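You operate a simulated robot arm through the tools that you are given. There is no shell and no other tool.

You run a simulated robot arm. Do the job below in one go: nothing can be reset, and whatever is moved stays where it is left.

Task
Zero the reader on the blank at BLUE, then read vial Y3.
Fine: reader dial on BLUE; the blank vial goes back to the low grey rack, vial Y3 stays in the well; leave the other vials alone.

It is judged by the outcome, as a careful person would: the job done as asked, and still so three seconds after it is handed in. It fails if anything else is knocked over, pushed out of place, dropped, spilled or broken.

Robot
A 5-joint arm with a two-finger parallel gripper, fixed in place. Base frame: the origin is at the foot of the arm, x ahead of it, y to its left, z up; the work surface is at about z = 0. Readings come in mm, rad, newtons and seconds.
With the tool pointing down near the work surface it reaches from about 260 to 680 mm from the base axis. Its first joint turns from -1.152 to 1.152 rad. The tool tilts only in the upright plane through the base axis and itself; it spins freely about its own axis. Payload 2.9 kg.
The tool frame sits at the grasp point between the pads (the TCP): z along the fingers, y along the line on which they close. The tips reach 30 mm beyond it. Largest opening 110 mm; finger width 20, thickness 10; the body of the gripper, 48 by 112 mm, starts 55 mm behind the TCP.
Orientation is told as [roll, pitch, yaw] about the base's x, y, z axes, in that order, counted from this pose: with the fingers straight down and closing along the base's y, the tool's x points along the base's -x, its y along +y and its z along -z.

Tools
- The arm moves only by the tool move_arm. Its argument "motion" is text: rows parted by semicolons, each of 6 numbers parted by spaces: the shift along the tool's x, y, z in units of 30 mm (1.0 is 30 mm), then the turn, a rotation vector about the tool's x, y, z in units of 4 degrees (1.0 is 4 degrees). In form: dx dy dz rx ry rz; .... A call has 1 to 20 rows; each row shifts and turns the commanded pose from where the row before left it, along the tool's axes as they then stand. "jaw" is the closure, from 0 (fully open) to 1 (shut), set as the call begins (left out, the last holds). A call with a number of a shift or a turn outside -1 to 1 is refused whole. Each row takes 0.2 s and may step no farther than 50 mm and 0.15 rad from the row before; otherwise, or with a gripper value out of range, the whole call is refused. A pose out of reach is approached as far as the arm can. The call stops where the force on the tool passes 40 N (or 10 N more than at its start, if that is more) or the arm is blocked; 0.2 s more then pass. Each finger travels about 108 mm/s and halts on what it meets, pressing with about 32 N; the grip force reading is that of the motor and also rises with nothing between the fingers. The clock runs only during rows and for 0.2 s after the last one: add rows that do not move to give the fingers time. It gives the time, the measured TCP pose, the force on the tool (base axes), the opening and the grip force at its end, in the units of the frame above (readings bear some noise), with the torque about the TCP (base axes, N m) and any sound that the robot's microphone picked up.
- Cameras (640 x 400 px; columns grow to the right, rows downward): "scene" is fixed at [50.6, -472.2, 596.1]; the picture's right is [0.56, -0.83, 0.00], its down [-0.53, -0.36, -0.77] and it looks along [0.64, 0.43, -0.64] (base axes); focal length 331 px, centre (320, 200). "wrist" rides on the gripper at [72, 17, -103] in the tool frame; the picture's right is [-0.23, 0.97, 0.00], its down [-0.76, -0.18, -0.62] and it looks along [-0.61, -0.14, 0.78] (tool axes); focal length 222 px, centre (320, 200). There is no depth. A picture from a camera that has moved, and an enlarged one, comes with that camera's place and axes in the base frame and with its lens.
- capture(camera): a new picture of that camera. No time passes.
- zoom(camera, box): a new picture of the part [left, top, right, bottom] of that camera's present view, enlarged. No time passes.
- close_job(): hands the job in; it is judged then, once.

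Places have to be worked out from the pictures, the camera data and where the tool is seen. Open the gripper and draw the arm clear of the work before you hand the job in, unless the task says otherwise.

The tools are called after "Request:" as a command line: name --argument value ..., lists and objects as JSON in quotes. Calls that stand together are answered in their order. move_arm: Moves the arm, as the interface text tells. Its arguments: {"type":"object","properties":{"motion":{"type":"string"},"jaw":{"type":"number"}},"required":["motion"]} The other tools are called the same way: capture (camera) takes a picture; zoom (camera, box) takes an enlarged picture of a part of a camera's view; close_job () hands the job in.

At the start:

```text
time_s: 0.0
ee_pos: [387.0, -123.1, 353.5]
orientation: [0.001, -0.001, 0.0]
wrist_force: [-0.6, 0.5, -0.6]
moment: [0.01, 0.0, 0.02]
gripper_width: 110.0
grasp_force: 0.1
```

scene: 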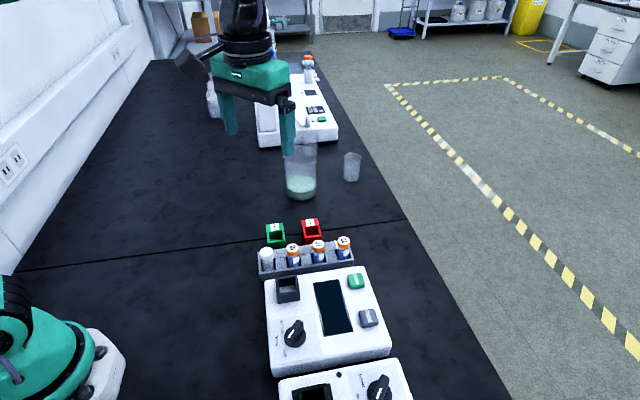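
wrist: 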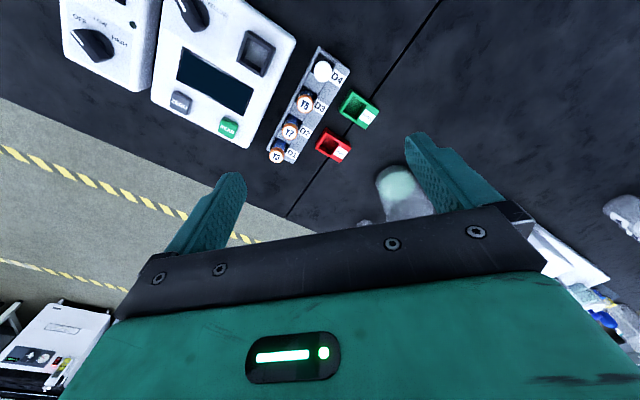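

I'll look closely at the rack, the reader and the dial before moving anything.

Request:
zoom --camera "scene" --box '[240, 210, 400, 310]'

Request:
zoom --camera "scene" --box '[250, 260, 420, 400]'

Request:
zoom --camera "wrist" --box '[140, 0, 400, 170]'

Request:
zoom --camera "wrist" --box '[150, 0, 310, 100]'

```text
4.00 times, centred on (320, 260) of scene
camera zoom: at [50.6, -472.2, 596.1], right [0.56, -0.83, 0.0], down [-0.53, -0.36, -0.77], along [0.64, 0.43, -0.64], focal length 1324 px, centre (320, -40)
```

zoom: 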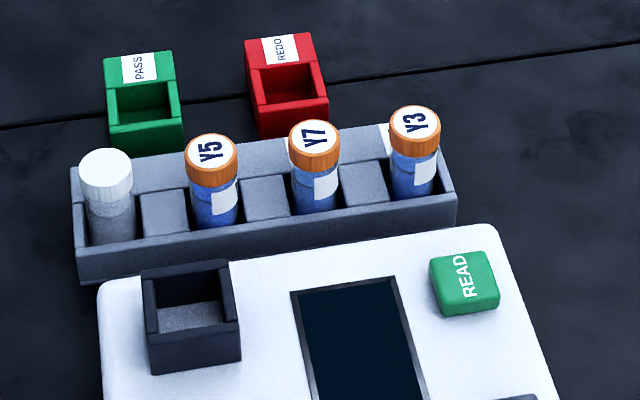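

```text
2.86 times, centred on (335, 330) of scene
camera zoom: at [50.6, -472.2, 596.1], right [0.56, -0.83, 0.0], down [-0.53, -0.36, -0.77], along [0.64, 0.43, -0.64], focal length 946 px, centre (277, -171)
```

zoom: 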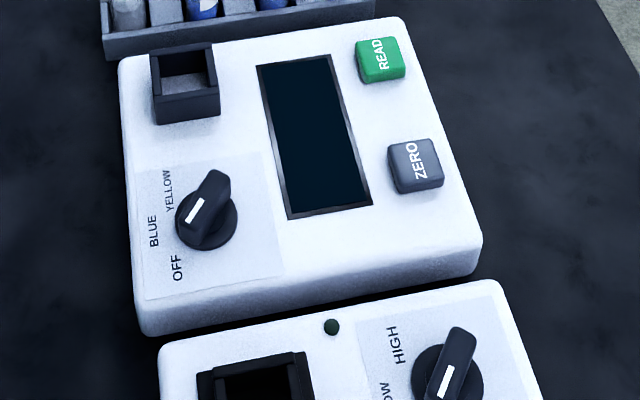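

```text
2.35 times, centred on (270, 85) of wrist
camera zoom: at [314.6, -106.9, 457.4], right [0.23, 0.97, 0.0], down [0.76, -0.18, 0.62], along [0.61, -0.14, -0.78], focal length 523 px, centre (438, 471)
```

zoom: 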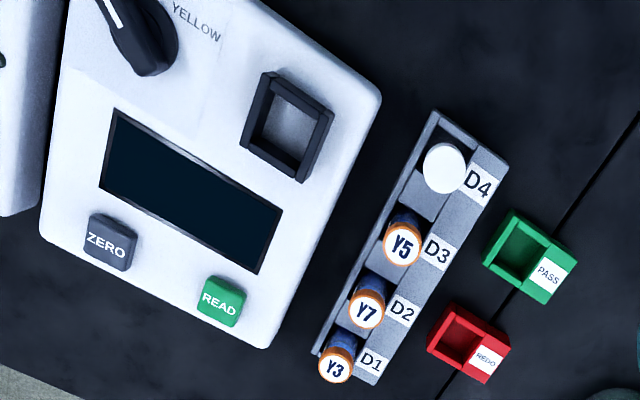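

```text
4.00 times, centred on (230, 50) of wrist
camera zoom: at [314.6, -106.9, 457.4], right [0.23, 0.97, 0.0], down [0.76, -0.18, 0.62], along [0.61, -0.14, -0.78], focal length 888 px, centre (680, 800)
```

zoom: 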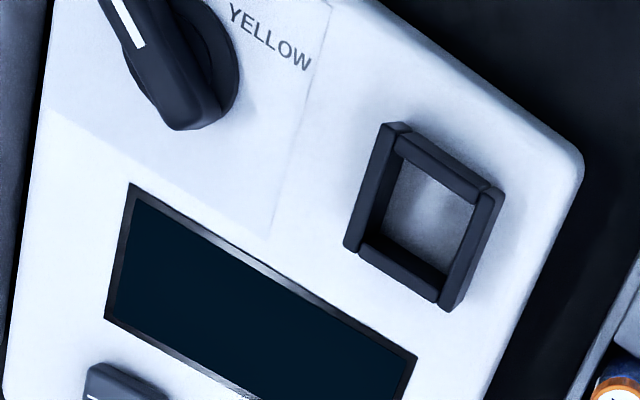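

The dial pointer looks to be at OFF, with the blank (white cap) in D4 at about (374,-116) and Y3 in D1 at about (494,-235). I'll move above the reader at a safe height to look at the dial, well and buttons from closer.

Request:
move_arm --motion "0.58 -0.85 0.5 0 0 0; 0.58 -0.85 0.5 0 0 0; 0.58 -0.85 0.5 0 0 0; 0.58 -0.85 0.5 0 0 0; 0.58 -0.85 0.5 0 0 0; 0 0 0 0 0 0; 0 0 0 0 0 0" --jaw 0

Request:
capture --camera "wrist"

Request:
capture --camera "scene"

```text
time_s: 1.6
ee_pos: [300.6, -251.6, 279.1]
orientation: [-0.001, 0.0, 0.001]
wrist_force: [-0.2, -0.8, 0.3]
moment: [0.04, 0.05, 0.02]
gripper_width: 110.1
grasp_force: 0.0
```

```text
taken
camera wrist: at [227.6, -234.7, 383.0], right [0.23, 0.97, 0.0], down [0.76, -0.18, 0.62], along [0.61, -0.14, -0.78], focal length 222 px, centre (320, 200)
```

wrist: 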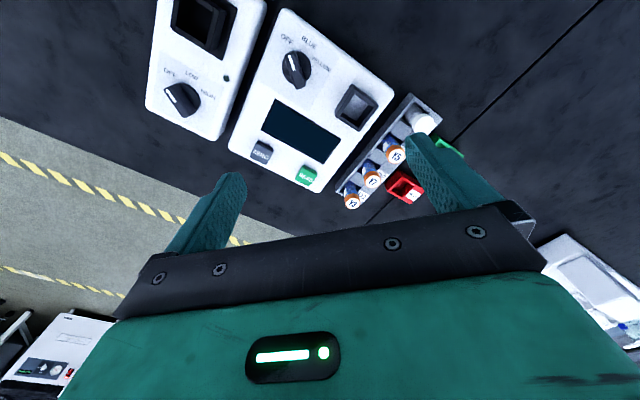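

```text
taken
```

scene: 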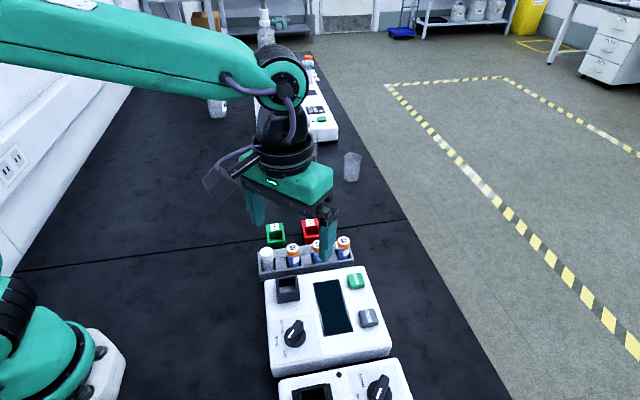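

The reader is nicely visible now; I'll enlarge the wrist view around the dial, well and rack to measure them.

Request:
zoom --camera "wrist" --box '[230, 0, 400, 106]'

Request:
zoom --camera "wrist" --box '[320, 70, 480, 220]'

Request:
zoom --camera "wrist" --box '[220, 100, 400, 212]'

```text
3.76 times, centred on (315, 53) of wrist
camera zoom: at [227.6, -234.7, 383.0], right [0.23, 0.97, 0.0], down [0.76, -0.18, 0.62], along [0.61, -0.14, -0.78], focal length 836 px, centre (339, 753)
```

zoom: 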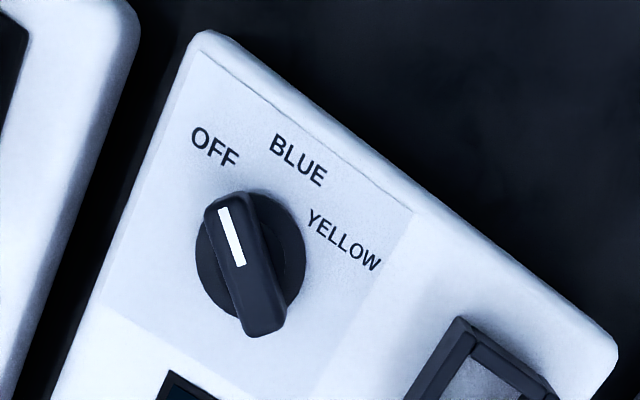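

```text
2.67 times, centred on (400, 145) of wrist
camera zoom: at [227.6, -234.7, 383.0], right [0.23, 0.97, 0.0], down [0.76, -0.18, 0.62], along [0.61, -0.14, -0.78], focal length 592 px, centre (107, 347)
```

zoom: 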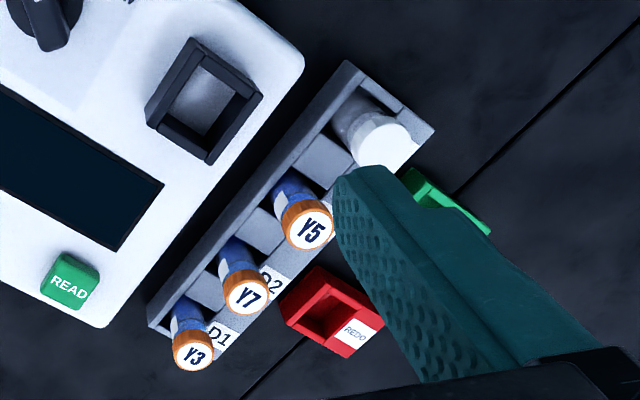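

```text
3.56 times, centred on (310, 156) of wrist
camera zoom: at [227.6, -234.7, 383.0], right [0.23, 0.97, 0.0], down [0.76, -0.18, 0.62], along [0.61, -0.14, -0.78], focal length 790 px, centre (356, 356)
```

zoom: 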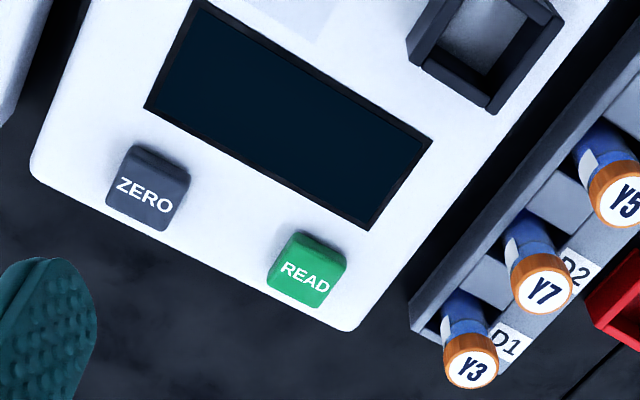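

Measuring needs a finer look, so I'll enlarge the dial, well and rack from the scene camera too.

Request:
zoom --camera "scene" --box '[270, 300, 350, 350]'

Request:
zoom --camera "scene" --box '[260, 262, 324, 302]'

Request:
zoom --camera "scene" --box '[250, 230, 370, 280]'

Request:
zoom --camera "scene" --box '[330, 260, 394, 340]'

```text
8.00 times, centred on (310, 325) of scene
camera zoom: at [50.5, -472.2, 596.1], right [0.56, -0.83, 0.0], down [-0.53, -0.36, -0.77], along [0.64, 0.43, -0.64], focal length 2648 px, centre (400, -800)
```

zoom: 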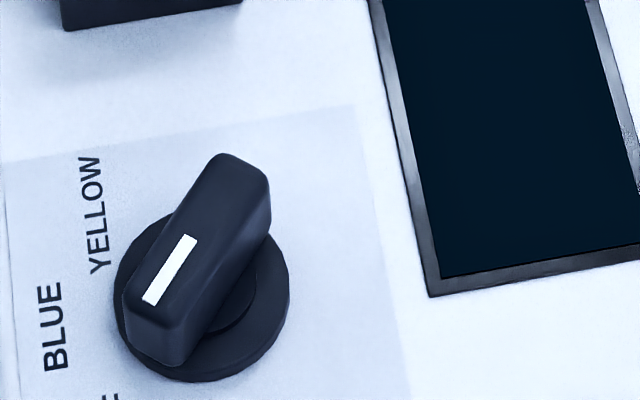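

```text
10.00 times, centred on (292, 282) of scene
camera zoom: at [50.5, -472.2, 596.1], right [0.56, -0.83, 0.0], down [-0.53, -0.36, -0.77], along [0.64, 0.43, -0.64], focal length 3310 px, centre (600, -620)
```

zoom: 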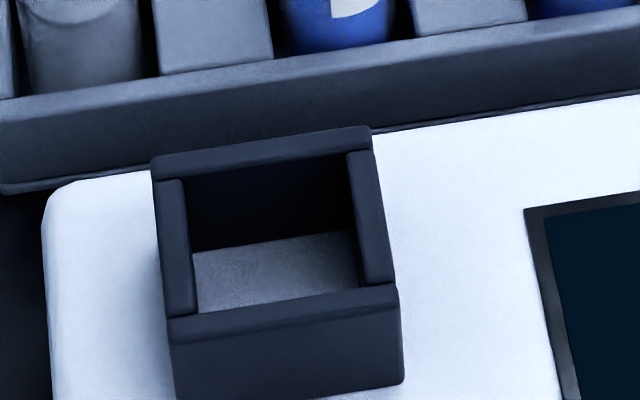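

```text
5.33 times, centred on (310, 255) of scene
camera zoom: at [50.5, -472.2, 596.1], right [0.56, -0.83, 0.0], down [-0.53, -0.36, -0.77], along [0.64, 0.43, -0.64], focal length 1766 px, centre (373, -93)
```

zoom: 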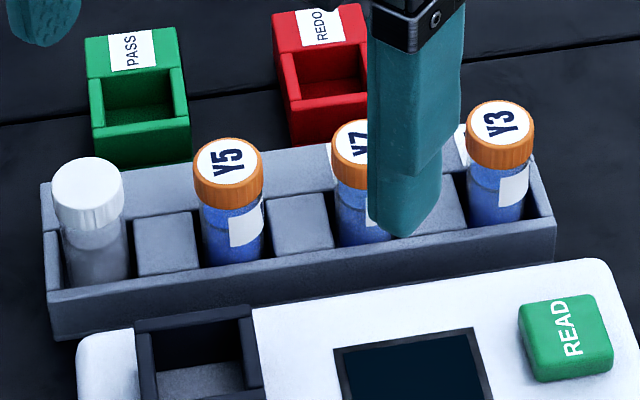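

```text
5.00 times, centred on (362, 300) of scene
camera zoom: at [50.5, -472.2, 596.1], right [0.56, -0.83, 0.0], down [-0.53, -0.36, -0.77], along [0.64, 0.43, -0.64], focal length 1655 px, centre (110, -300)
```

zoom: 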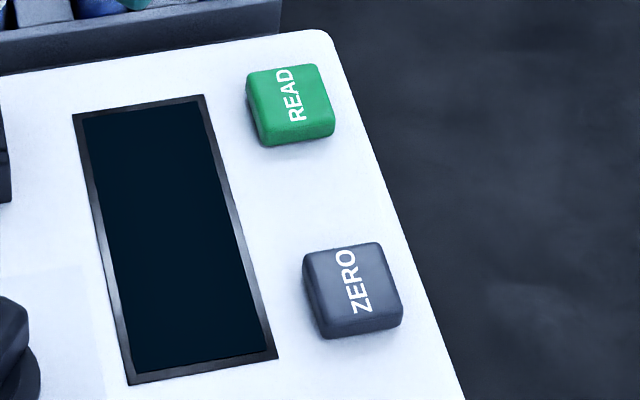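

From both cameras the knob axis is at about (265.3,-275.3), with the handle top at z≈77 and the pointer at 184° (OFF). BLUE lies about 50° clockwise from above. I'll hover over the knob with the jaws partly open and lined up with the handle.

Request:
move_arm --motion "0.588 -0.395 0.9 0 0 0; 0.588 -0.395 0.9 0 0 0; 0 0 0.9 0 0 0; 0 0 0.9 0 0 0; 0 0 0.9 0 0 0; 0 0 0.7 0 0 -1; 0 0 0 0 0 0; 0 0 0 0 0 0" --jaw 0.545

Request:
capture --camera "wrist"

Request:
zoom --camera "scene" --box '[230, 240, 390, 340]'

```text
time_s: 3.4
ee_pos: [265.2, -275.6, 122.2]
orientation: [0.001, 0.0, 0.071]
wrist_force: [0.9, -0.3, -0.6]
moment: [0.02, 0.01, -0.02]
gripper_width: 50.0
grasp_force: 0.0
```

```text
taken
camera wrist: at [191.2, -263.0, 226.1], right [0.16, 0.99, 0.0], down [0.77, -0.12, 0.62], along [0.62, -0.1, -0.78], focal length 222 px, centre (320, 200)
```

wrist: 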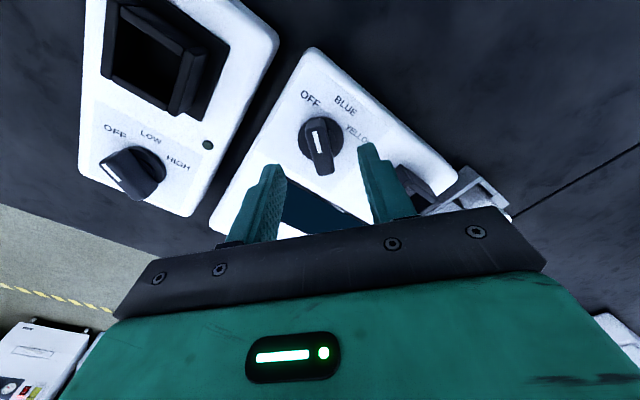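

```text
4.00 times, centred on (310, 290) of scene
camera zoom: at [50.6, -472.2, 596.1], right [0.56, -0.83, 0.0], down [-0.53, -0.36, -0.77], along [0.64, 0.43, -0.64], focal length 1324 px, centre (360, -160)
```

zoom: 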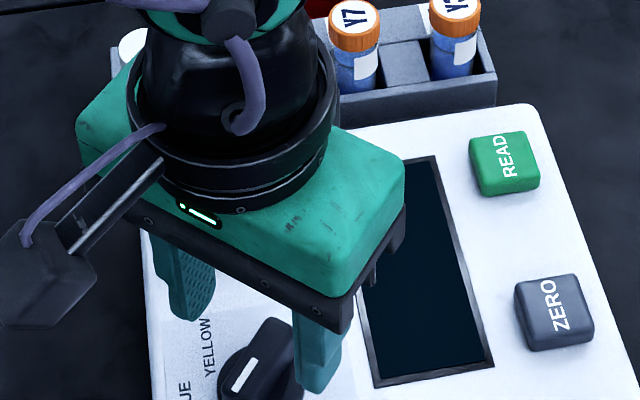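

The handle sits centred between the fingertips. I'll descend to about z=87 so the tips straddle the handle without touching the disc.

Request:
move_arm --motion "0 0 0.6 0 0 0; 0 0 0.57 0 0 0; 0 0 0 0 0 0"

Request:
zoom --camera "wrist" --box '[240, 80, 420, 220]'

Request:
zoom --camera "scene" --box '[250, 280, 350, 350]'

```text
time_s: 4.2
ee_pos: [265.0, -273.7, 87.0]
orientation: [0.001, 0.001, 0.07]
wrist_force: [0.7, 0.5, -0.7]
moment: [-0.01, 0.0, -0.01]
gripper_width: 50.3
grasp_force: 0.0
```

```text
2.86 times, centred on (330, 150) of wrist
camera zoom: at [191.6, -262.8, 190.8], right [0.16, 0.99, 0.0], down [0.77, -0.12, 0.62], along [0.62, -0.1, -0.78], focal length 635 px, centre (291, 343)
```

zoom: 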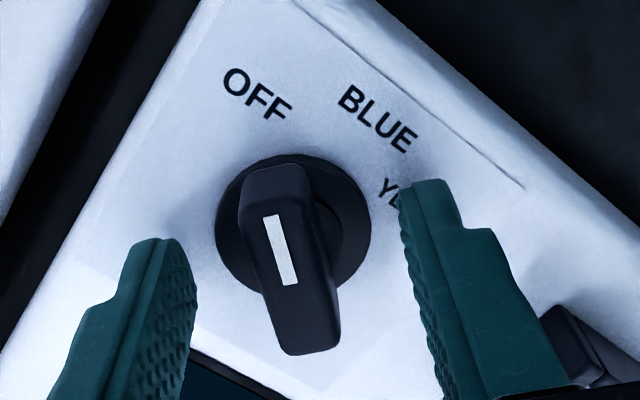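

```text
5.71 times, centred on (300, 315) of scene
camera zoom: at [50.6, -472.2, 596.1], right [0.56, -0.83, 0.0], down [-0.53, -0.36, -0.77], along [0.64, 0.43, -0.64], focal length 1892 px, centre (434, -457)
```

zoom: 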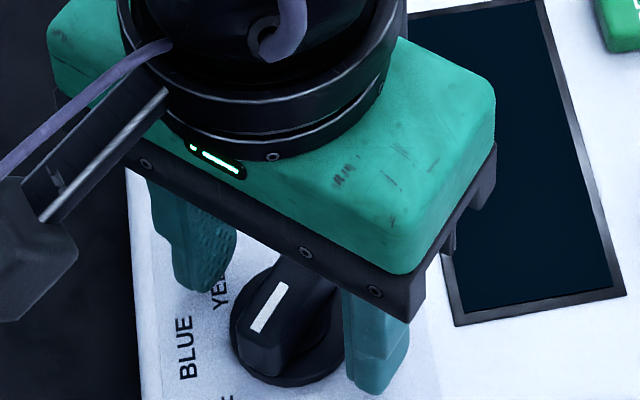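

Handle is between the pads; closing the jaws on it.

Request:
move_arm --motion "0 0 0 0 0 0; 0 0 0 0 0 0; 0 0 0 0 0 0" --jaw 1

Request:
zoom --camera "wrist" --box '[240, 80, 420, 220]'

```text
time_s: 5.0
ee_pos: [265.5, -275.6, 87.1]
orientation: [0.0, 0.001, 0.07]
wrist_force: [3.3, 4.6, -3.7]
moment: [0.01, 0.16, 0.02]
gripper_width: 14.7
grasp_force: 44.4
```

```text
2.86 times, centred on (330, 150) of wrist
camera zoom: at [191.6, -262.7, 190.9], right [0.16, 0.99, 0.0], down [0.77, -0.12, 0.62], along [0.61, -0.1, -0.78], focal length 635 px, centre (291, 343)
```

zoom: 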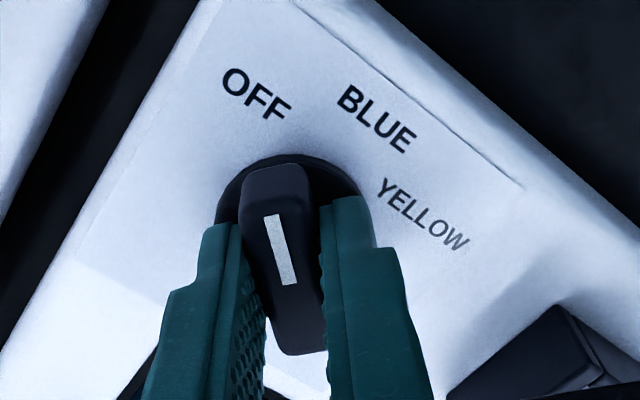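

The handle is gripped (14.7 mm wide). I'll turn clockwise 40° first and check the pointer.

Request:
move_arm --motion "0 0 0 0 0 1; 0 0 0 0 0 1; 0 0 0 0 0 1; 0 0 0 0 0 1; 0 0 0 0 0 1; 0 0 0 0 0 1; 0 0 0 0 0 1; 0 0 0 0 0 1; 0 0 0 0 0 1; 0 0 0 0 0 1; 0 0 0 0 0 0"

Request:
zoom --camera "scene" --box '[250, 280, 350, 350]'

Request:
zoom --camera "wrist" --box '[240, 80, 420, 220]'

```text
time_s: 7.4
ee_pos: [264.6, -274.1, 86.2]
orientation: [0.0, 0.002, -0.628]
wrist_force: [14.4, 32.9, -5.2]
moment: [0.07, -1.04, 0.0]
gripper_width: 15.1
grasp_force: 45.2
```

```text
5.71 times, centred on (300, 315) of scene
camera zoom: at [50.6, -472.2, 596.1], right [0.56, -0.83, 0.0], down [-0.53, -0.36, -0.77], along [0.64, 0.43, -0.64], focal length 1892 px, centre (434, -457)
```

zoom: 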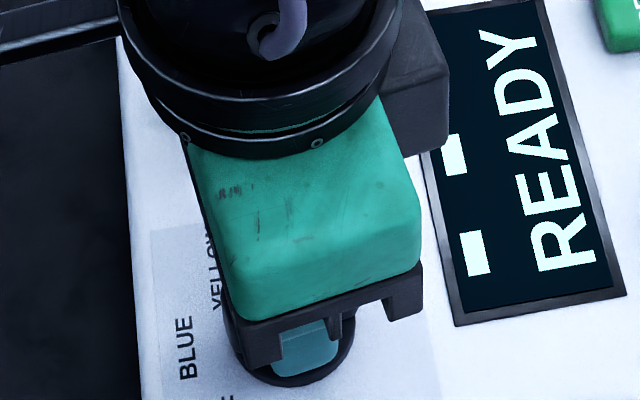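

```text
2.86 times, centred on (330, 150) of wrist
camera zoom: at [216.6, -218.0, 191.0], right [0.76, 0.66, 0.0], down [0.51, -0.59, 0.62], along [0.41, -0.47, -0.78], focal length 635 px, centre (291, 343)
```

zoom: 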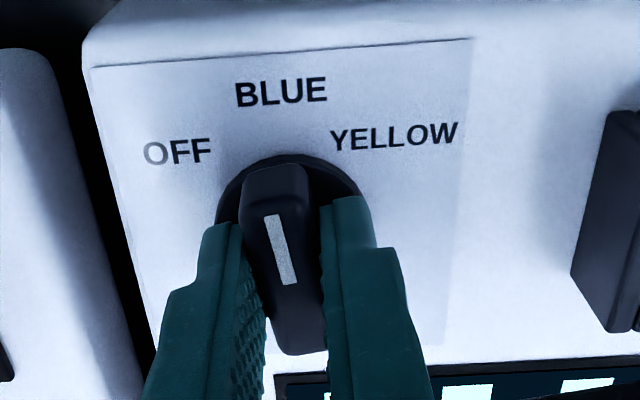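

The reader woke up and shows READY, and the pointer is 10° short of BLUE. Side force has built up because the grip is slightly off the knob axis, so I'll shift a touch to relieve it and check.

Request:
move_arm --motion "0 0.05 0 0 0 0; 0 0 0 0 0 0"

```text
time_s: 8.0
ee_pos: [265.2, -273.6, 86.9]
orientation: [0.0, 0.001, -0.63]
wrist_force: [0.5, 8.1, -7.0]
moment: [0.99, 1.17, 0.01]
gripper_width: 14.8
grasp_force: 44.9
```

Side force dropped to about 8 N. Now the last 10° to BLUE.

Request:
move_arm --motion "0 0 0 0 0 0.9; 0 0 0 0 0 0.8; 0 0 0 0 0 0.8; 0 0 0 0 0 0"

Request:
zoom --camera "wrist" --box '[240, 80, 420, 220]'

Request:
zoom --camera "scene" --box '[250, 260, 410, 360]'

```text
time_s: 9.0
ee_pos: [265.6, -273.3, 86.7]
orientation: [-0.001, 0.001, -0.805]
wrist_force: [-14.2, -1.6, -6.6]
moment: [0.56, 0.81, 0.0]
gripper_width: 14.8
grasp_force: 45.0
```

```text
2.86 times, centred on (330, 150) of wrist
camera zoom: at [227.3, -210.0, 191.0], right [0.86, 0.51, 0.0], down [0.4, -0.67, 0.62], along [0.32, -0.54, -0.78], focal length 635 px, centre (291, 343)
```

zoom: 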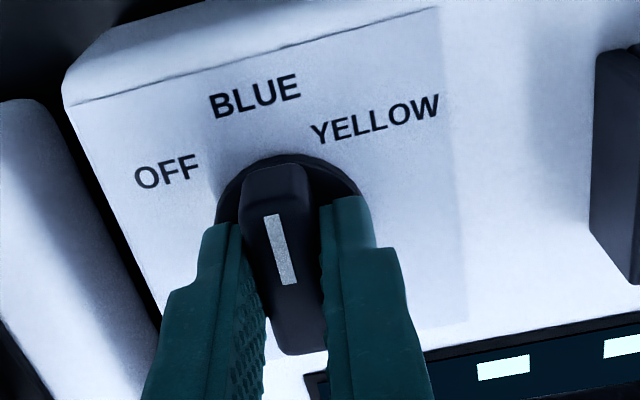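

```text
4.00 times, centred on (330, 310) of scene
camera zoom: at [50.6, -472.2, 596.1], right [0.56, -0.83, 0.0], down [-0.53, -0.36, -0.77], along [0.64, 0.43, -0.64], focal length 1324 px, centre (280, -240)
```

zoom: 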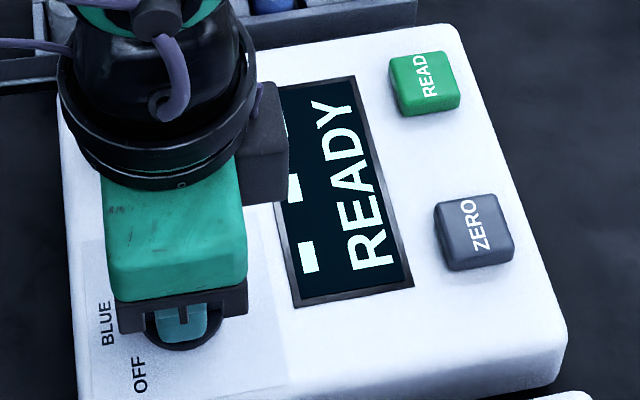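

The pointer now lines up with BLUE. I'll release the handle and rise straight up to check where the knob settles.

Request:
move_arm --motion "0 0 0 0 0 0; 0 0 0 0 0 0; 0 0 -0.8 0 0 0; 0 0 -1 0 0 0; 0 0 -1 0 0 0; 0 0 -1 0 0 0; 0 0 -1 0 0 0; 0 0 0 0 0 0" --jaw 0.545

Request:
capture --camera "wrist"

Request:
zoom --camera "scene" --box '[250, 260, 410, 360]'

```text
time_s: 10.8
ee_pos: [265.0, -274.4, 230.2]
orientation: [0.0, 0.001, -0.801]
wrist_force: [-0.4, -0.5, -0.3]
moment: [0.0, 0.0, 0.02]
gripper_width: 50.0
grasp_force: 0.1
```

```text
taken
camera wrist: at [226.8, -210.5, 335.2], right [0.86, 0.51, 0.0], down [0.4, -0.67, 0.62], along [0.32, -0.54, -0.78], focal length 222 px, centre (320, 200)
```

wrist: 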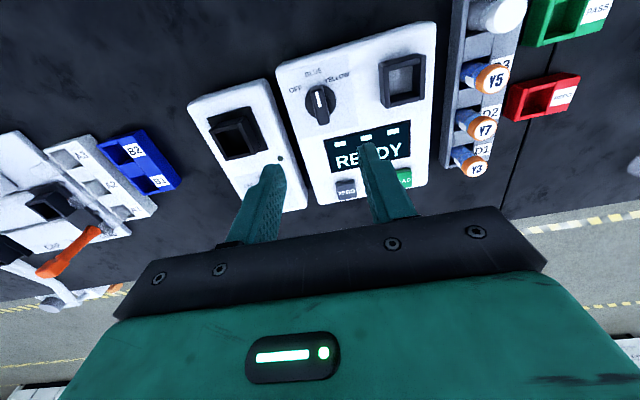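

```text
4.00 times, centred on (330, 310) of scene
camera zoom: at [50.6, -472.2, 596.1], right [0.56, -0.83, 0.0], down [-0.53, -0.36, -0.77], along [0.64, 0.43, -0.64], focal length 1324 px, centre (280, -240)
```

zoom: 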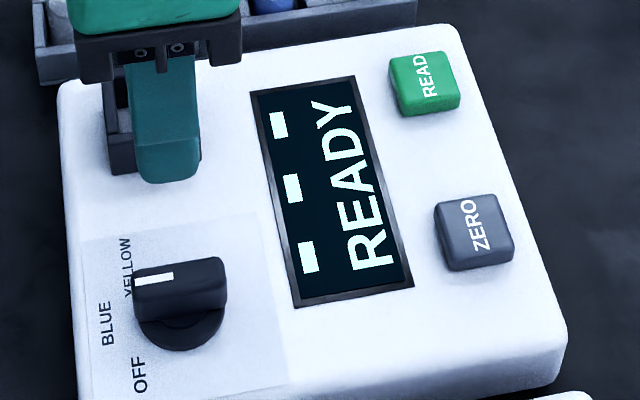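

Request:
zoom --camera "wrist" --box '[270, 30, 450, 200]'

Request:
zoom --camera "wrist" --box '[370, 0, 550, 180]'

```text
2.35 times, centred on (360, 115) of wrist
camera zoom: at [226.8, -210.5, 335.2], right [0.86, 0.51, 0.0], down [0.4, -0.67, 0.62], along [0.32, -0.54, -0.78], focal length 523 px, centre (226, 400)
```

zoom: 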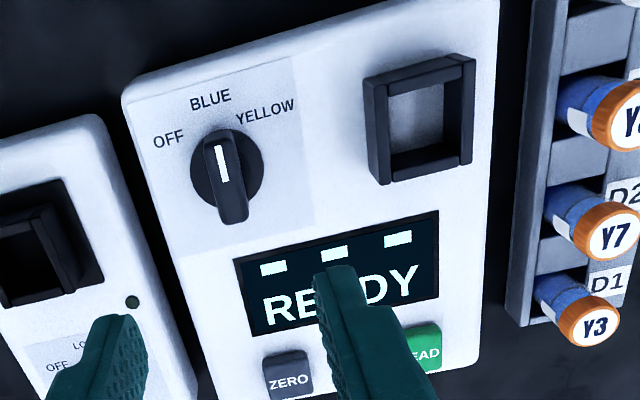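

```text
2.22 times, centred on (460, 90) of wrist
camera zoom: at [226.8, -210.5, 335.2], right [0.86, 0.51, 0.0], down [0.4, -0.67, 0.62], along [0.32, -0.54, -0.78], focal length 494 px, centre (9, 444)
```

zoom: 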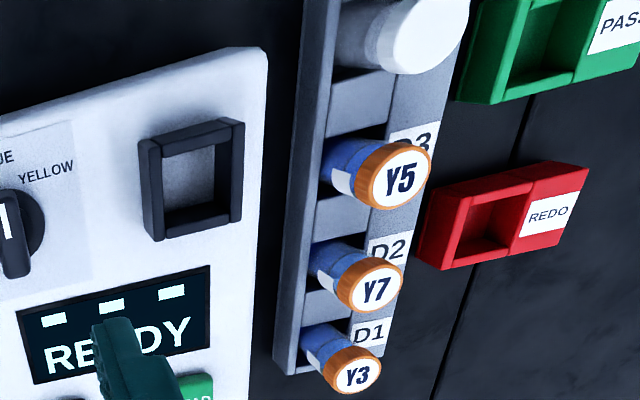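

The dial sits at BLUE and the screen reads READY. I'll zoom in on the well and the blank to fix their positions precisely.

Request:
zoom --camera "wrist" --box '[370, 40, 440, 120]'

Request:
zoom --camera "wrist" --box '[440, 0, 540, 70]'

Request:
zoom --camera "wrist" --box '[440, 100, 520, 190]'

```text
5.00 times, centred on (405, 80) of wrist
camera zoom: at [226.8, -210.5, 335.2], right [0.86, 0.51, 0.0], down [0.4, -0.67, 0.62], along [0.32, -0.54, -0.78], focal length 1111 px, centre (-105, 800)
```

zoom: 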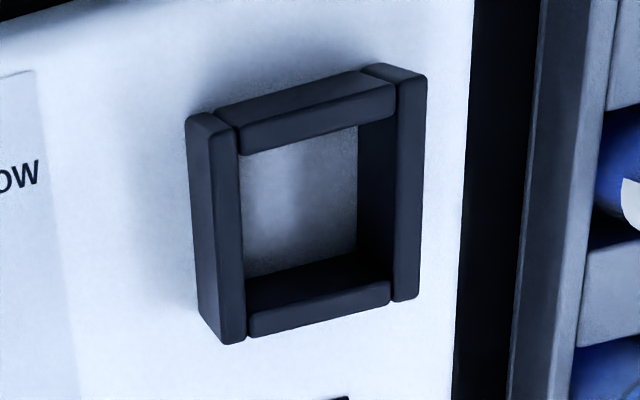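

```text
5.71 times, centred on (490, 35) of wrist
camera zoom: at [226.8, -210.5, 335.2], right [0.86, 0.51, 0.0], down [0.4, -0.67, 0.62], along [0.32, -0.54, -0.78], focal length 1269 px, centre (-651, 1143)
```

zoom: 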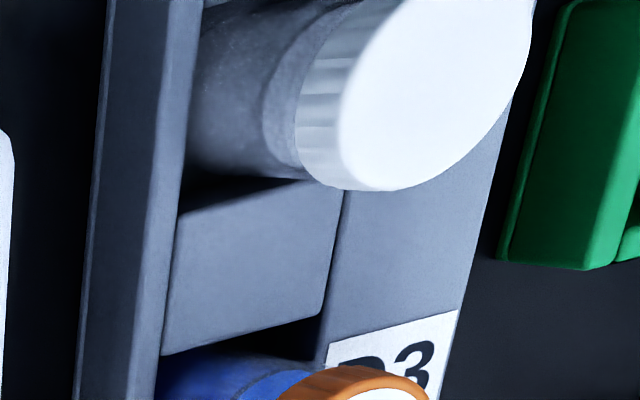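

```text
4.44 times, centred on (480, 145) of wrist
camera zoom: at [226.8, -210.5, 335.2], right [0.86, 0.51, 0.0], down [0.4, -0.67, 0.62], along [0.32, -0.54, -0.78], focal length 987 px, centre (-391, 444)
```

zoom: 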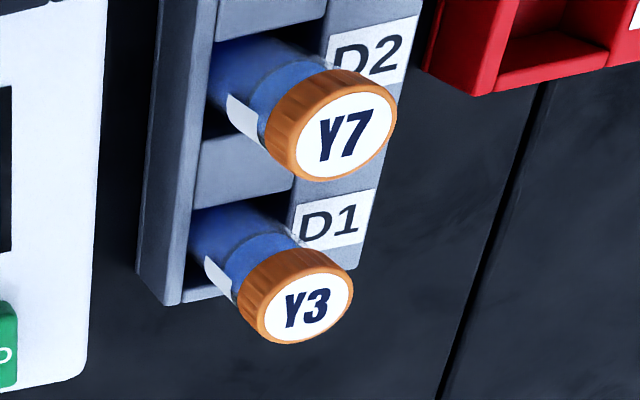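

From two views the well rim centre is about (330.5,-206), rim top z≈73, and the opening about 35 mm. Rack vials have cap tops at z≈67. I'll move so the camera is above the blank's slot to refine its position.

Request:
move_arm --motion "-0.21 0.93 0 0 0 0; -0.21 0.93 0 0 0 0; -0.21 0.93 0 0 0 0; -0.21 0.93 0 0 0 0; -0.21 0.93 0 0 0 0; -0.21 0.93 0 0 0 0; 0 0 0 0 0 0; 0 0 0 0 0 0"

Request:
capture --camera "wrist"

Request:
zoom --camera "wrist" --box '[250, 0, 410, 100]'

Request:
zoom --camera "wrist" --box '[250, 80, 410, 180]'

Request:
zoom --camera "scene" --box '[240, 220, 400, 320]'

```text
time_s: 12.6
ee_pos: [413.3, -185.9, 232.2]
orientation: [0.0, 0.0, -0.803]
wrist_force: [0.1, 0.2, 0.0]
moment: [0.02, -0.02, 0.0]
gripper_width: 50.2
grasp_force: 0.0
```

```text
taken
camera wrist: at [375.1, -121.7, 334.9], right [0.86, 0.51, 0.0], down [0.4, -0.67, 0.62], along [0.32, -0.54, -0.78], focal length 222 px, centre (320, 200)
```

wrist: 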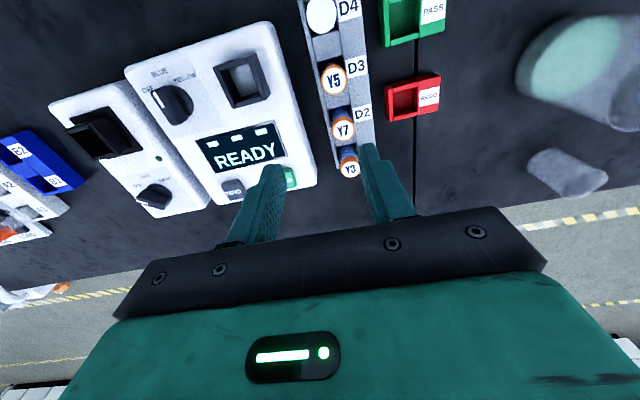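

```text
4.00 times, centred on (330, 50) of wrist
camera zoom: at [375.1, -121.7, 334.9], right [0.86, 0.51, 0.0], down [0.4, -0.67, 0.62], along [0.32, -0.54, -0.78], focal length 888 px, centre (280, 800)
```

zoom: 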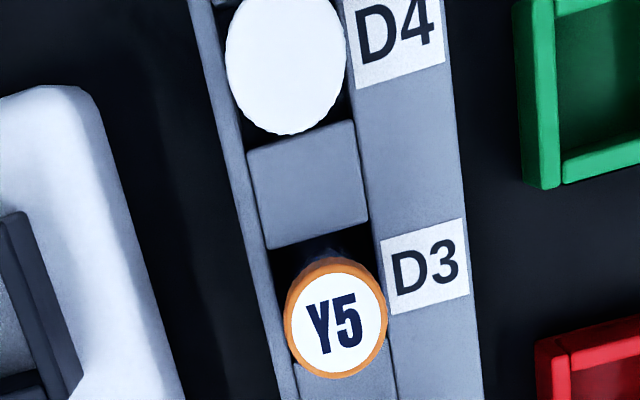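

```text
4.00 times, centred on (330, 130) of wrist
camera zoom: at [375.1, -121.7, 334.9], right [0.86, 0.51, 0.0], down [0.4, -0.67, 0.62], along [0.32, -0.54, -0.78], focal length 888 px, centre (280, 480)
```

zoom: 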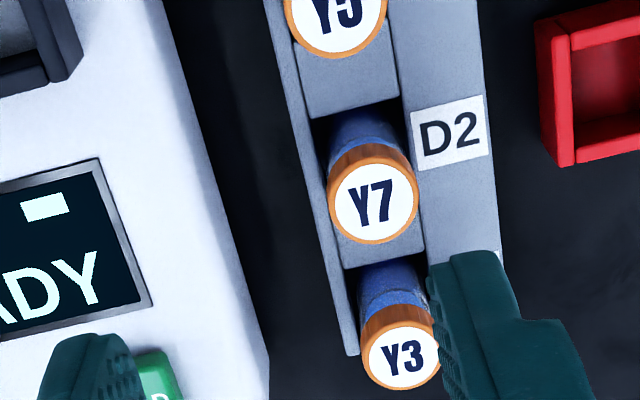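

```text
4.00 times, centred on (320, 270) of scene
camera zoom: at [50.6, -472.2, 596.1], right [0.56, -0.83, 0.0], down [-0.53, -0.36, -0.77], along [0.64, 0.43, -0.64], focal length 1324 px, centre (320, -80)
```

zoom: 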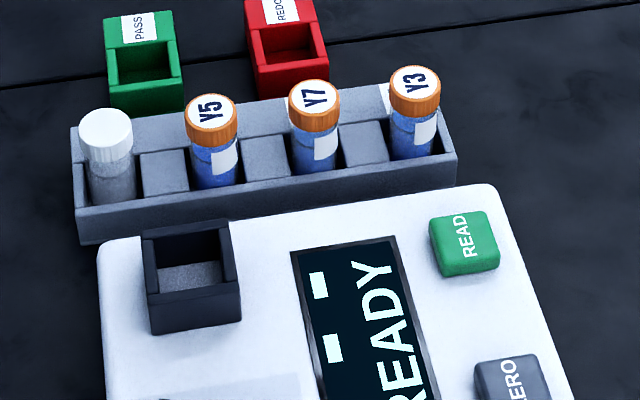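

The caps are at about D4 (373,-116), D3 (412,-155), D2 (453,-196) and D1 (492,-237), all with tops near z=67. I'll hover over the blank with the fingers closing across the rack.

Request:
move_arm --motion "0.867 0.218 0.4 0 0 0; 0.867 0.218 0.4 0 0 0; 0.866 0.217 0.4 0 0 0; 0 0 0.957 0 0 0; 0 0 0.957 0 0 0; 0 0 0.957 0 0 0; 0 0 0 0 0 0; 0 0 0 0 0 0"

Request:
capture --camera "wrist"

Request:
zoom --camera "scene" --box '[230, 210, 350, 290]'

```text
time_s: 14.4
ee_pos: [371.7, -115.3, 109.0]
orientation: [0.0, 0.0, -0.802]
wrist_force: [-1.0, 0.0, 0.8]
moment: [-0.01, -0.02, -0.01]
gripper_width: 50.2
grasp_force: 0.0
```

```text
taken
camera wrist: at [333.9, -51.0, 213.2], right [0.86, 0.51, 0.0], down [0.4, -0.67, 0.62], along [0.32, -0.53, -0.78], focal length 222 px, centre (320, 200)
```

wrist: 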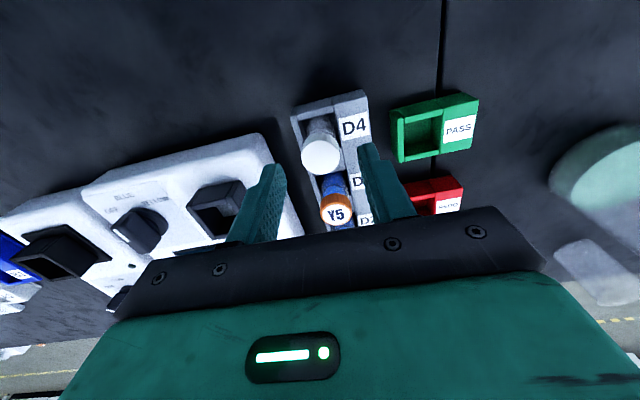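

```text
5.00 times, centred on (290, 250) of scene
camera zoom: at [50.6, -472.2, 596.1], right [0.56, -0.83, 0.0], down [-0.53, -0.36, -0.77], along [0.64, 0.43, -0.64], focal length 1655 px, centre (470, -50)
```

zoom: 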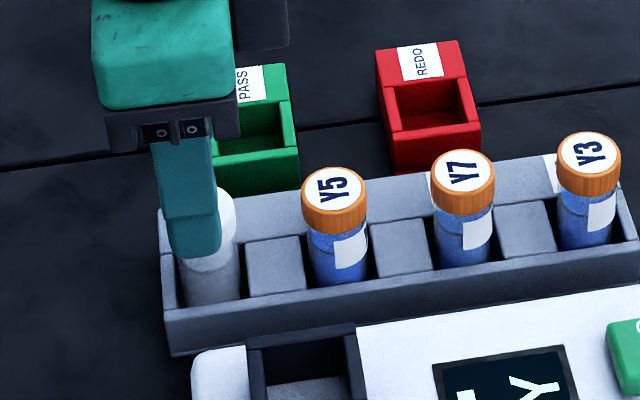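

The cap centre computes to (372,-115), matching the TCP to within a millimetre. Descending to z≈74, so the tips stay above the rack.

Request:
move_arm --motion "0 0 0.6 0 0 0; 0 0 0.57 0 0 0; 0 0 0 0 0 0"

Request:
zoom --camera "wrist" --box '[220, 90, 420, 230]'

Request:
zoom --camera "scene" --box '[230, 210, 350, 290]'

```text
time_s: 15.2
ee_pos: [373.0, -114.5, 74.3]
orientation: [0.0, -0.002, -0.802]
wrist_force: [0.1, -0.5, 0.4]
moment: [-0.04, 0.0, 0.0]
gripper_width: 50.0
grasp_force: 0.1
```

```text
2.86 times, centred on (320, 160) of wrist
camera zoom: at [333.9, -51.3, 178.0], right [0.86, 0.51, 0.0], down [0.4, -0.67, 0.62], along [0.32, -0.53, -0.78], focal length 635 px, centre (320, 314)
```

zoom: 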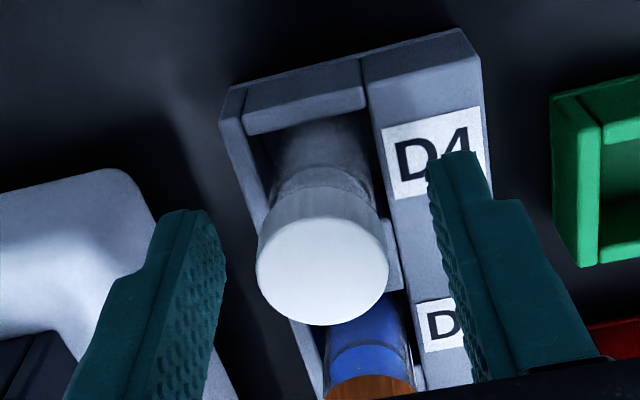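

```text
5.00 times, centred on (290, 250) of scene
camera zoom: at [50.6, -472.2, 596.1], right [0.56, -0.83, 0.0], down [-0.53, -0.36, -0.77], along [0.64, 0.43, -0.64], focal length 1655 px, centre (470, -50)
```

zoom: 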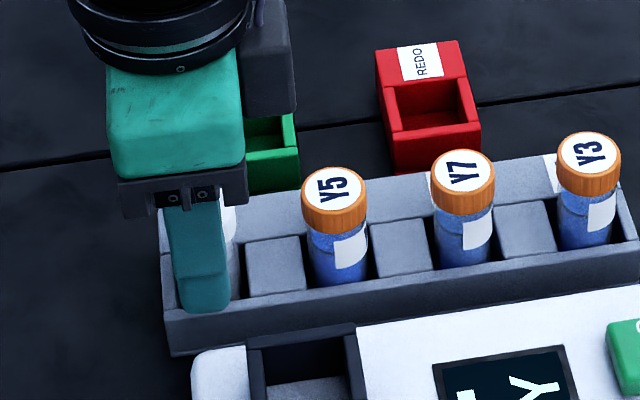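

Fingers straddle the blank's cap cleanly. Closing on it.

Request:
move_arm --motion "0 0 0 0 0 0; 0 0 0 0 0 0; 0 0 0 0 0 0" --jaw 0.85

Request:
zoom --camera "wrist" --box '[220, 90, 420, 230]'

```text
time_s: 16.0
ee_pos: [371.7, -115.5, 74.1]
orientation: [-0.002, -0.001, -0.803]
wrist_force: [0.6, -0.1, -0.2]
moment: [0.02, 0.01, -0.05]
gripper_width: 26.4
grasp_force: 31.8
```

```text
2.86 times, centred on (320, 160) of wrist
camera zoom: at [333.9, -51.3, 178.2], right [0.86, 0.51, 0.0], down [0.4, -0.67, 0.62], along [0.32, -0.53, -0.78], focal length 635 px, centre (320, 314)
```

zoom: 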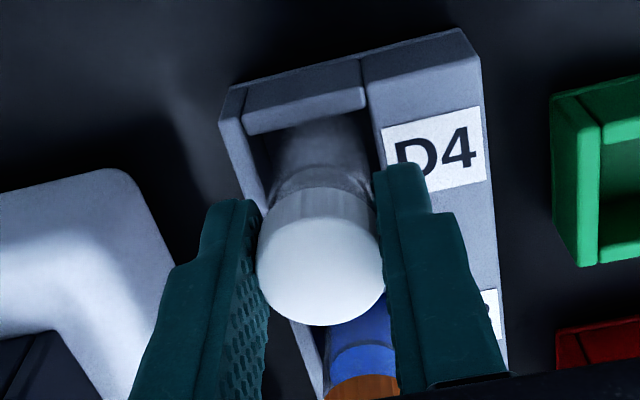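

Gripped at 26.4 mm with 32 N. I'll lift straight up until the vial is well clear of the rack.

Request:
move_arm --motion "0 0 -0.4 0 0 0; 0 0 -0.6 0 0 0; 0 0 -0.8 0 0 0; 0 0 -0.9 0 0 0; 0 0 -0.83 0 0 0; 0 0 0 0 0 0; 0 0 0 0 0 0"

Request:
capture --camera "wrist"

Request:
zoom --camera "scene" --box '[230, 180, 350, 290]'

```text
time_s: 17.6
ee_pos: [372.5, -114.9, 179.8]
orientation: [-0.001, -0.001, -0.803]
wrist_force: [0.7, -0.9, -0.3]
moment: [-0.03, 0.0, -0.03]
gripper_width: 26.3
grasp_force: 32.0
```

```text
taken
camera wrist: at [333.7, -50.8, 284.1], right [0.86, 0.51, 0.0], down [0.4, -0.67, 0.62], along [0.32, -0.54, -0.78], focal length 222 px, centre (320, 200)
```

wrist: 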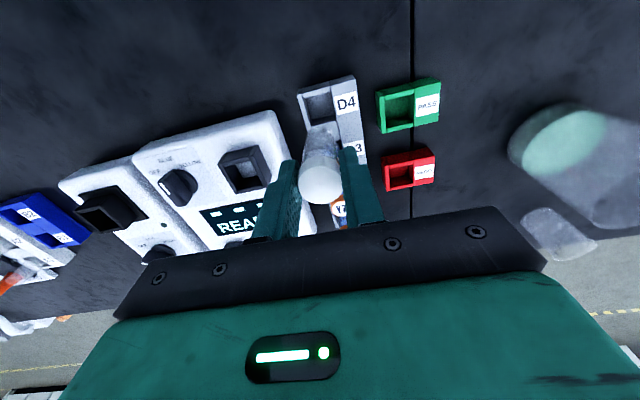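

```text
3.64 times, centred on (290, 235) of scene
camera zoom: at [50.6, -472.2, 596.1], right [0.56, -0.83, 0.0], down [-0.53, -0.36, -0.77], along [0.64, 0.43, -0.64], focal length 1204 px, centre (429, 73)
```

zoom: 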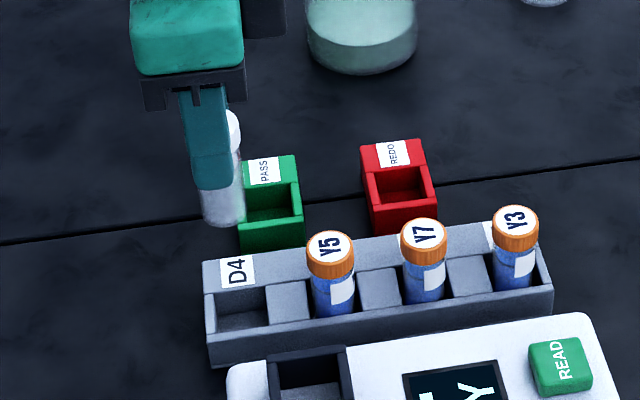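

The vial came up cleanly and hangs straight, its bottom about 70 mm below the TCP. Carrying it over to the well at this height.

Request:
move_arm --motion "-0.304 -0.775 0 0 0 0; -0.304 -0.775 0 0 0 0; -0.304 -0.775 0 0 0 0; -0.304 -0.775 0 0 0 0; 0 0 0 0 0 0; 0 0 0 0 0 0"

Request:
capture --camera "wrist"

Request:
zoom --camera "wrist" --box '[240, 80, 400, 220]'

Request:
zoom --camera "scene" --box '[240, 210, 340, 310]'

```text
time_s: 19.0
ee_pos: [331.5, -205.5, 180.5]
orientation: [-0.001, 0.0, -0.802]
wrist_force: [-0.5, -0.8, 0.2]
moment: [-0.01, 0.04, 0.05]
gripper_width: 26.3
grasp_force: 31.8
```

```text
taken
camera wrist: at [292.7, -141.7, 285.0], right [0.86, 0.51, 0.0], down [0.4, -0.67, 0.62], along [0.32, -0.53, -0.78], focal length 222 px, centre (320, 200)
```

wrist: 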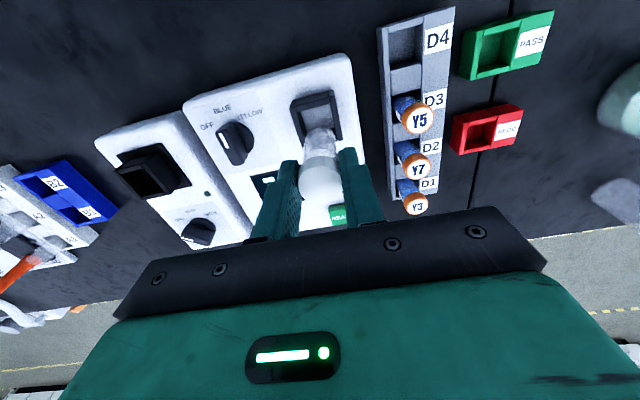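

```text
2.86 times, centred on (320, 150) of wrist
camera zoom: at [292.7, -141.7, 285.0], right [0.86, 0.51, 0.0], down [0.4, -0.67, 0.62], along [0.32, -0.53, -0.78], focal length 635 px, centre (320, 343)
```

zoom: 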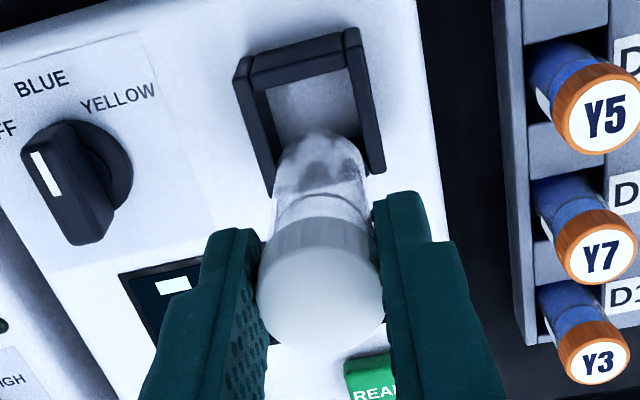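

```text
4.00 times, centred on (290, 260) of scene
camera zoom: at [50.6, -472.2, 596.1], right [0.56, -0.83, 0.0], down [-0.53, -0.36, -0.77], along [0.64, 0.43, -0.64], focal length 1324 px, centre (440, -40)
```

zoom: 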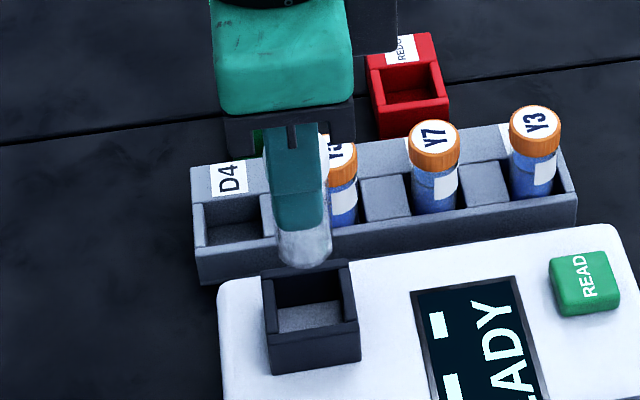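

I'll zoom tighter on the well rim from this view to confirm centring before lowering.

Request:
zoom --camera "wrist" --box '[280, 80, 350, 150]'

Request:
zoom --camera "scene" --box '[265, 245, 325, 305]'

```text
5.71 times, centred on (315, 115) of wrist
camera zoom: at [292.7, -141.7, 285.0], right [0.86, 0.51, 0.0], down [0.4, -0.67, 0.62], along [0.32, -0.53, -0.78], focal length 1269 px, centre (349, 686)
```

zoom: 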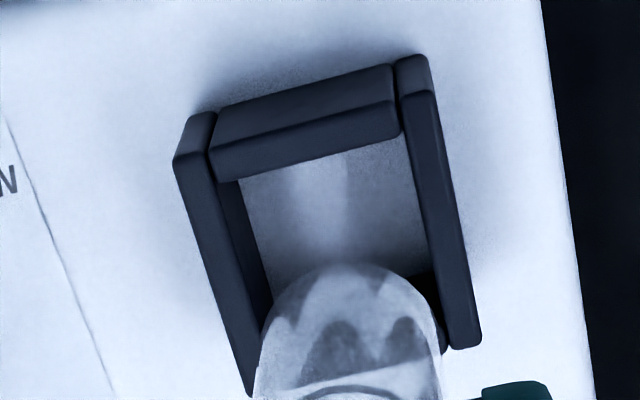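

```text
6.67 times, centred on (295, 275) of scene
camera zoom: at [50.6, -472.2, 596.1], right [0.56, -0.83, 0.0], down [-0.53, -0.36, -0.77], along [0.64, 0.43, -0.64], focal length 2207 px, centre (487, -300)
```

zoom: 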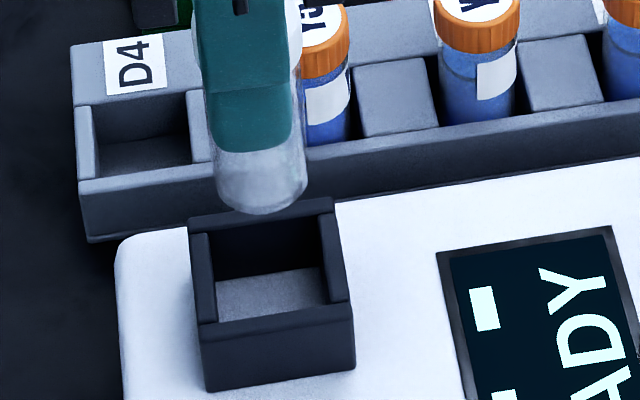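

Well centre works out at (329.8,-207.4), so I correct by about (-0.8,-1.7) mm. Then I lower to z≈130, which puts the vial bottom just inside the rim, and check the force.

Request:
move_arm --motion "-0.022 -0.059 0 0 0 0; 0 0 0.5 0 0 0; 0 0 0.4 0 0 0; 0 0 0.3 0 0 0; 0 0 0.25 0 0 0; 0 0 0.2 0 0 0; 0 0 0 0 0 0"

Request:
zoom --camera "wrist" --box '[250, 90, 390, 220]'

Request:
zoom --camera "scene" --box '[250, 230, 330, 310]'

```text
time_s: 20.6
ee_pos: [328.9, -206.4, 130.0]
orientation: [0.0, -0.002, -0.802]
wrist_force: [-0.5, 0.3, -0.1]
moment: [0.01, 0.0, 0.01]
gripper_width: 25.8
grasp_force: 31.6
```

```text
3.08 times, centred on (320, 155) of wrist
camera zoom: at [291.7, -143.2, 234.5], right [0.86, 0.51, 0.0], down [0.4, -0.67, 0.62], along [0.32, -0.53, -0.78], focal length 684 px, centre (320, 338)
```

zoom: 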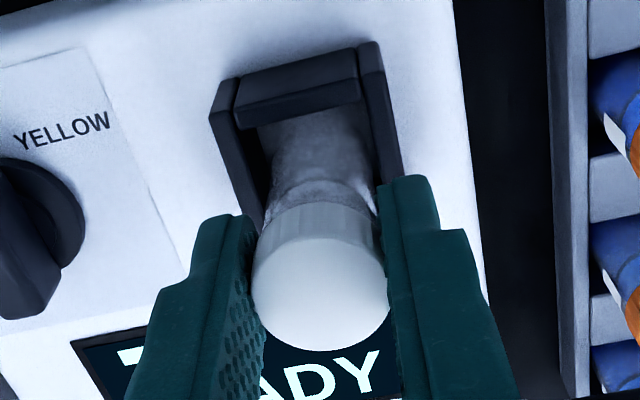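

```text
5.00 times, centred on (290, 270) of scene
camera zoom: at [50.6, -472.2, 596.1], right [0.56, -0.83, 0.0], down [-0.53, -0.36, -0.77], along [0.64, 0.43, -0.64], focal length 1655 px, centre (470, -150)
```

zoom: 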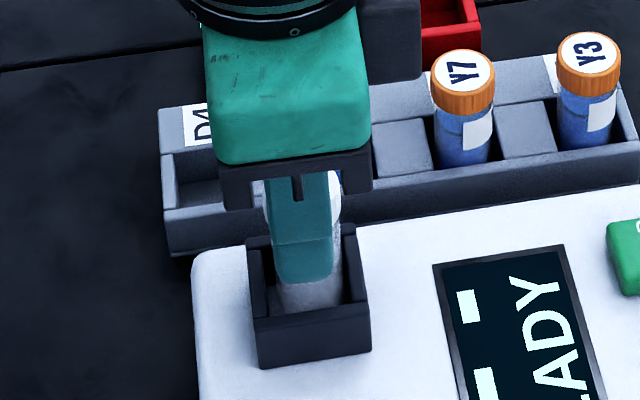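

The vial is inside the rim with no contact force. I'll lower to z≈121 and watch the force.

Request:
move_arm --motion "0 0 0.1 0 0 0; 0 0 0.1 0 0 0; 0 0 0.1 0 0 0; 0 0 0 0 0 0"

```text
time_s: 21.6
ee_pos: [330.3, -206.8, 121.6]
orientation: [0.0, -0.002, -0.804]
wrist_force: [0.2, -0.1, -0.4]
moment: [0.03, -0.03, -0.03]
gripper_width: 26.4
grasp_force: 31.7
```

Still free. Smaller steps now.

Request:
move_arm --motion "0 0 0.04 0 0 0; 0 0 0.03 0 0 0; 0 0 0 0 0 0"

```text
time_s: 22.4
ee_pos: [330.6, -207.8, 120.2]
orientation: [0.0, 0.0, -0.802]
wrist_force: [-0.8, 0.5, 6.3]
moment: [0.08, 0.12, -0.03]
gripper_width: 26.2
grasp_force: 32.2
```

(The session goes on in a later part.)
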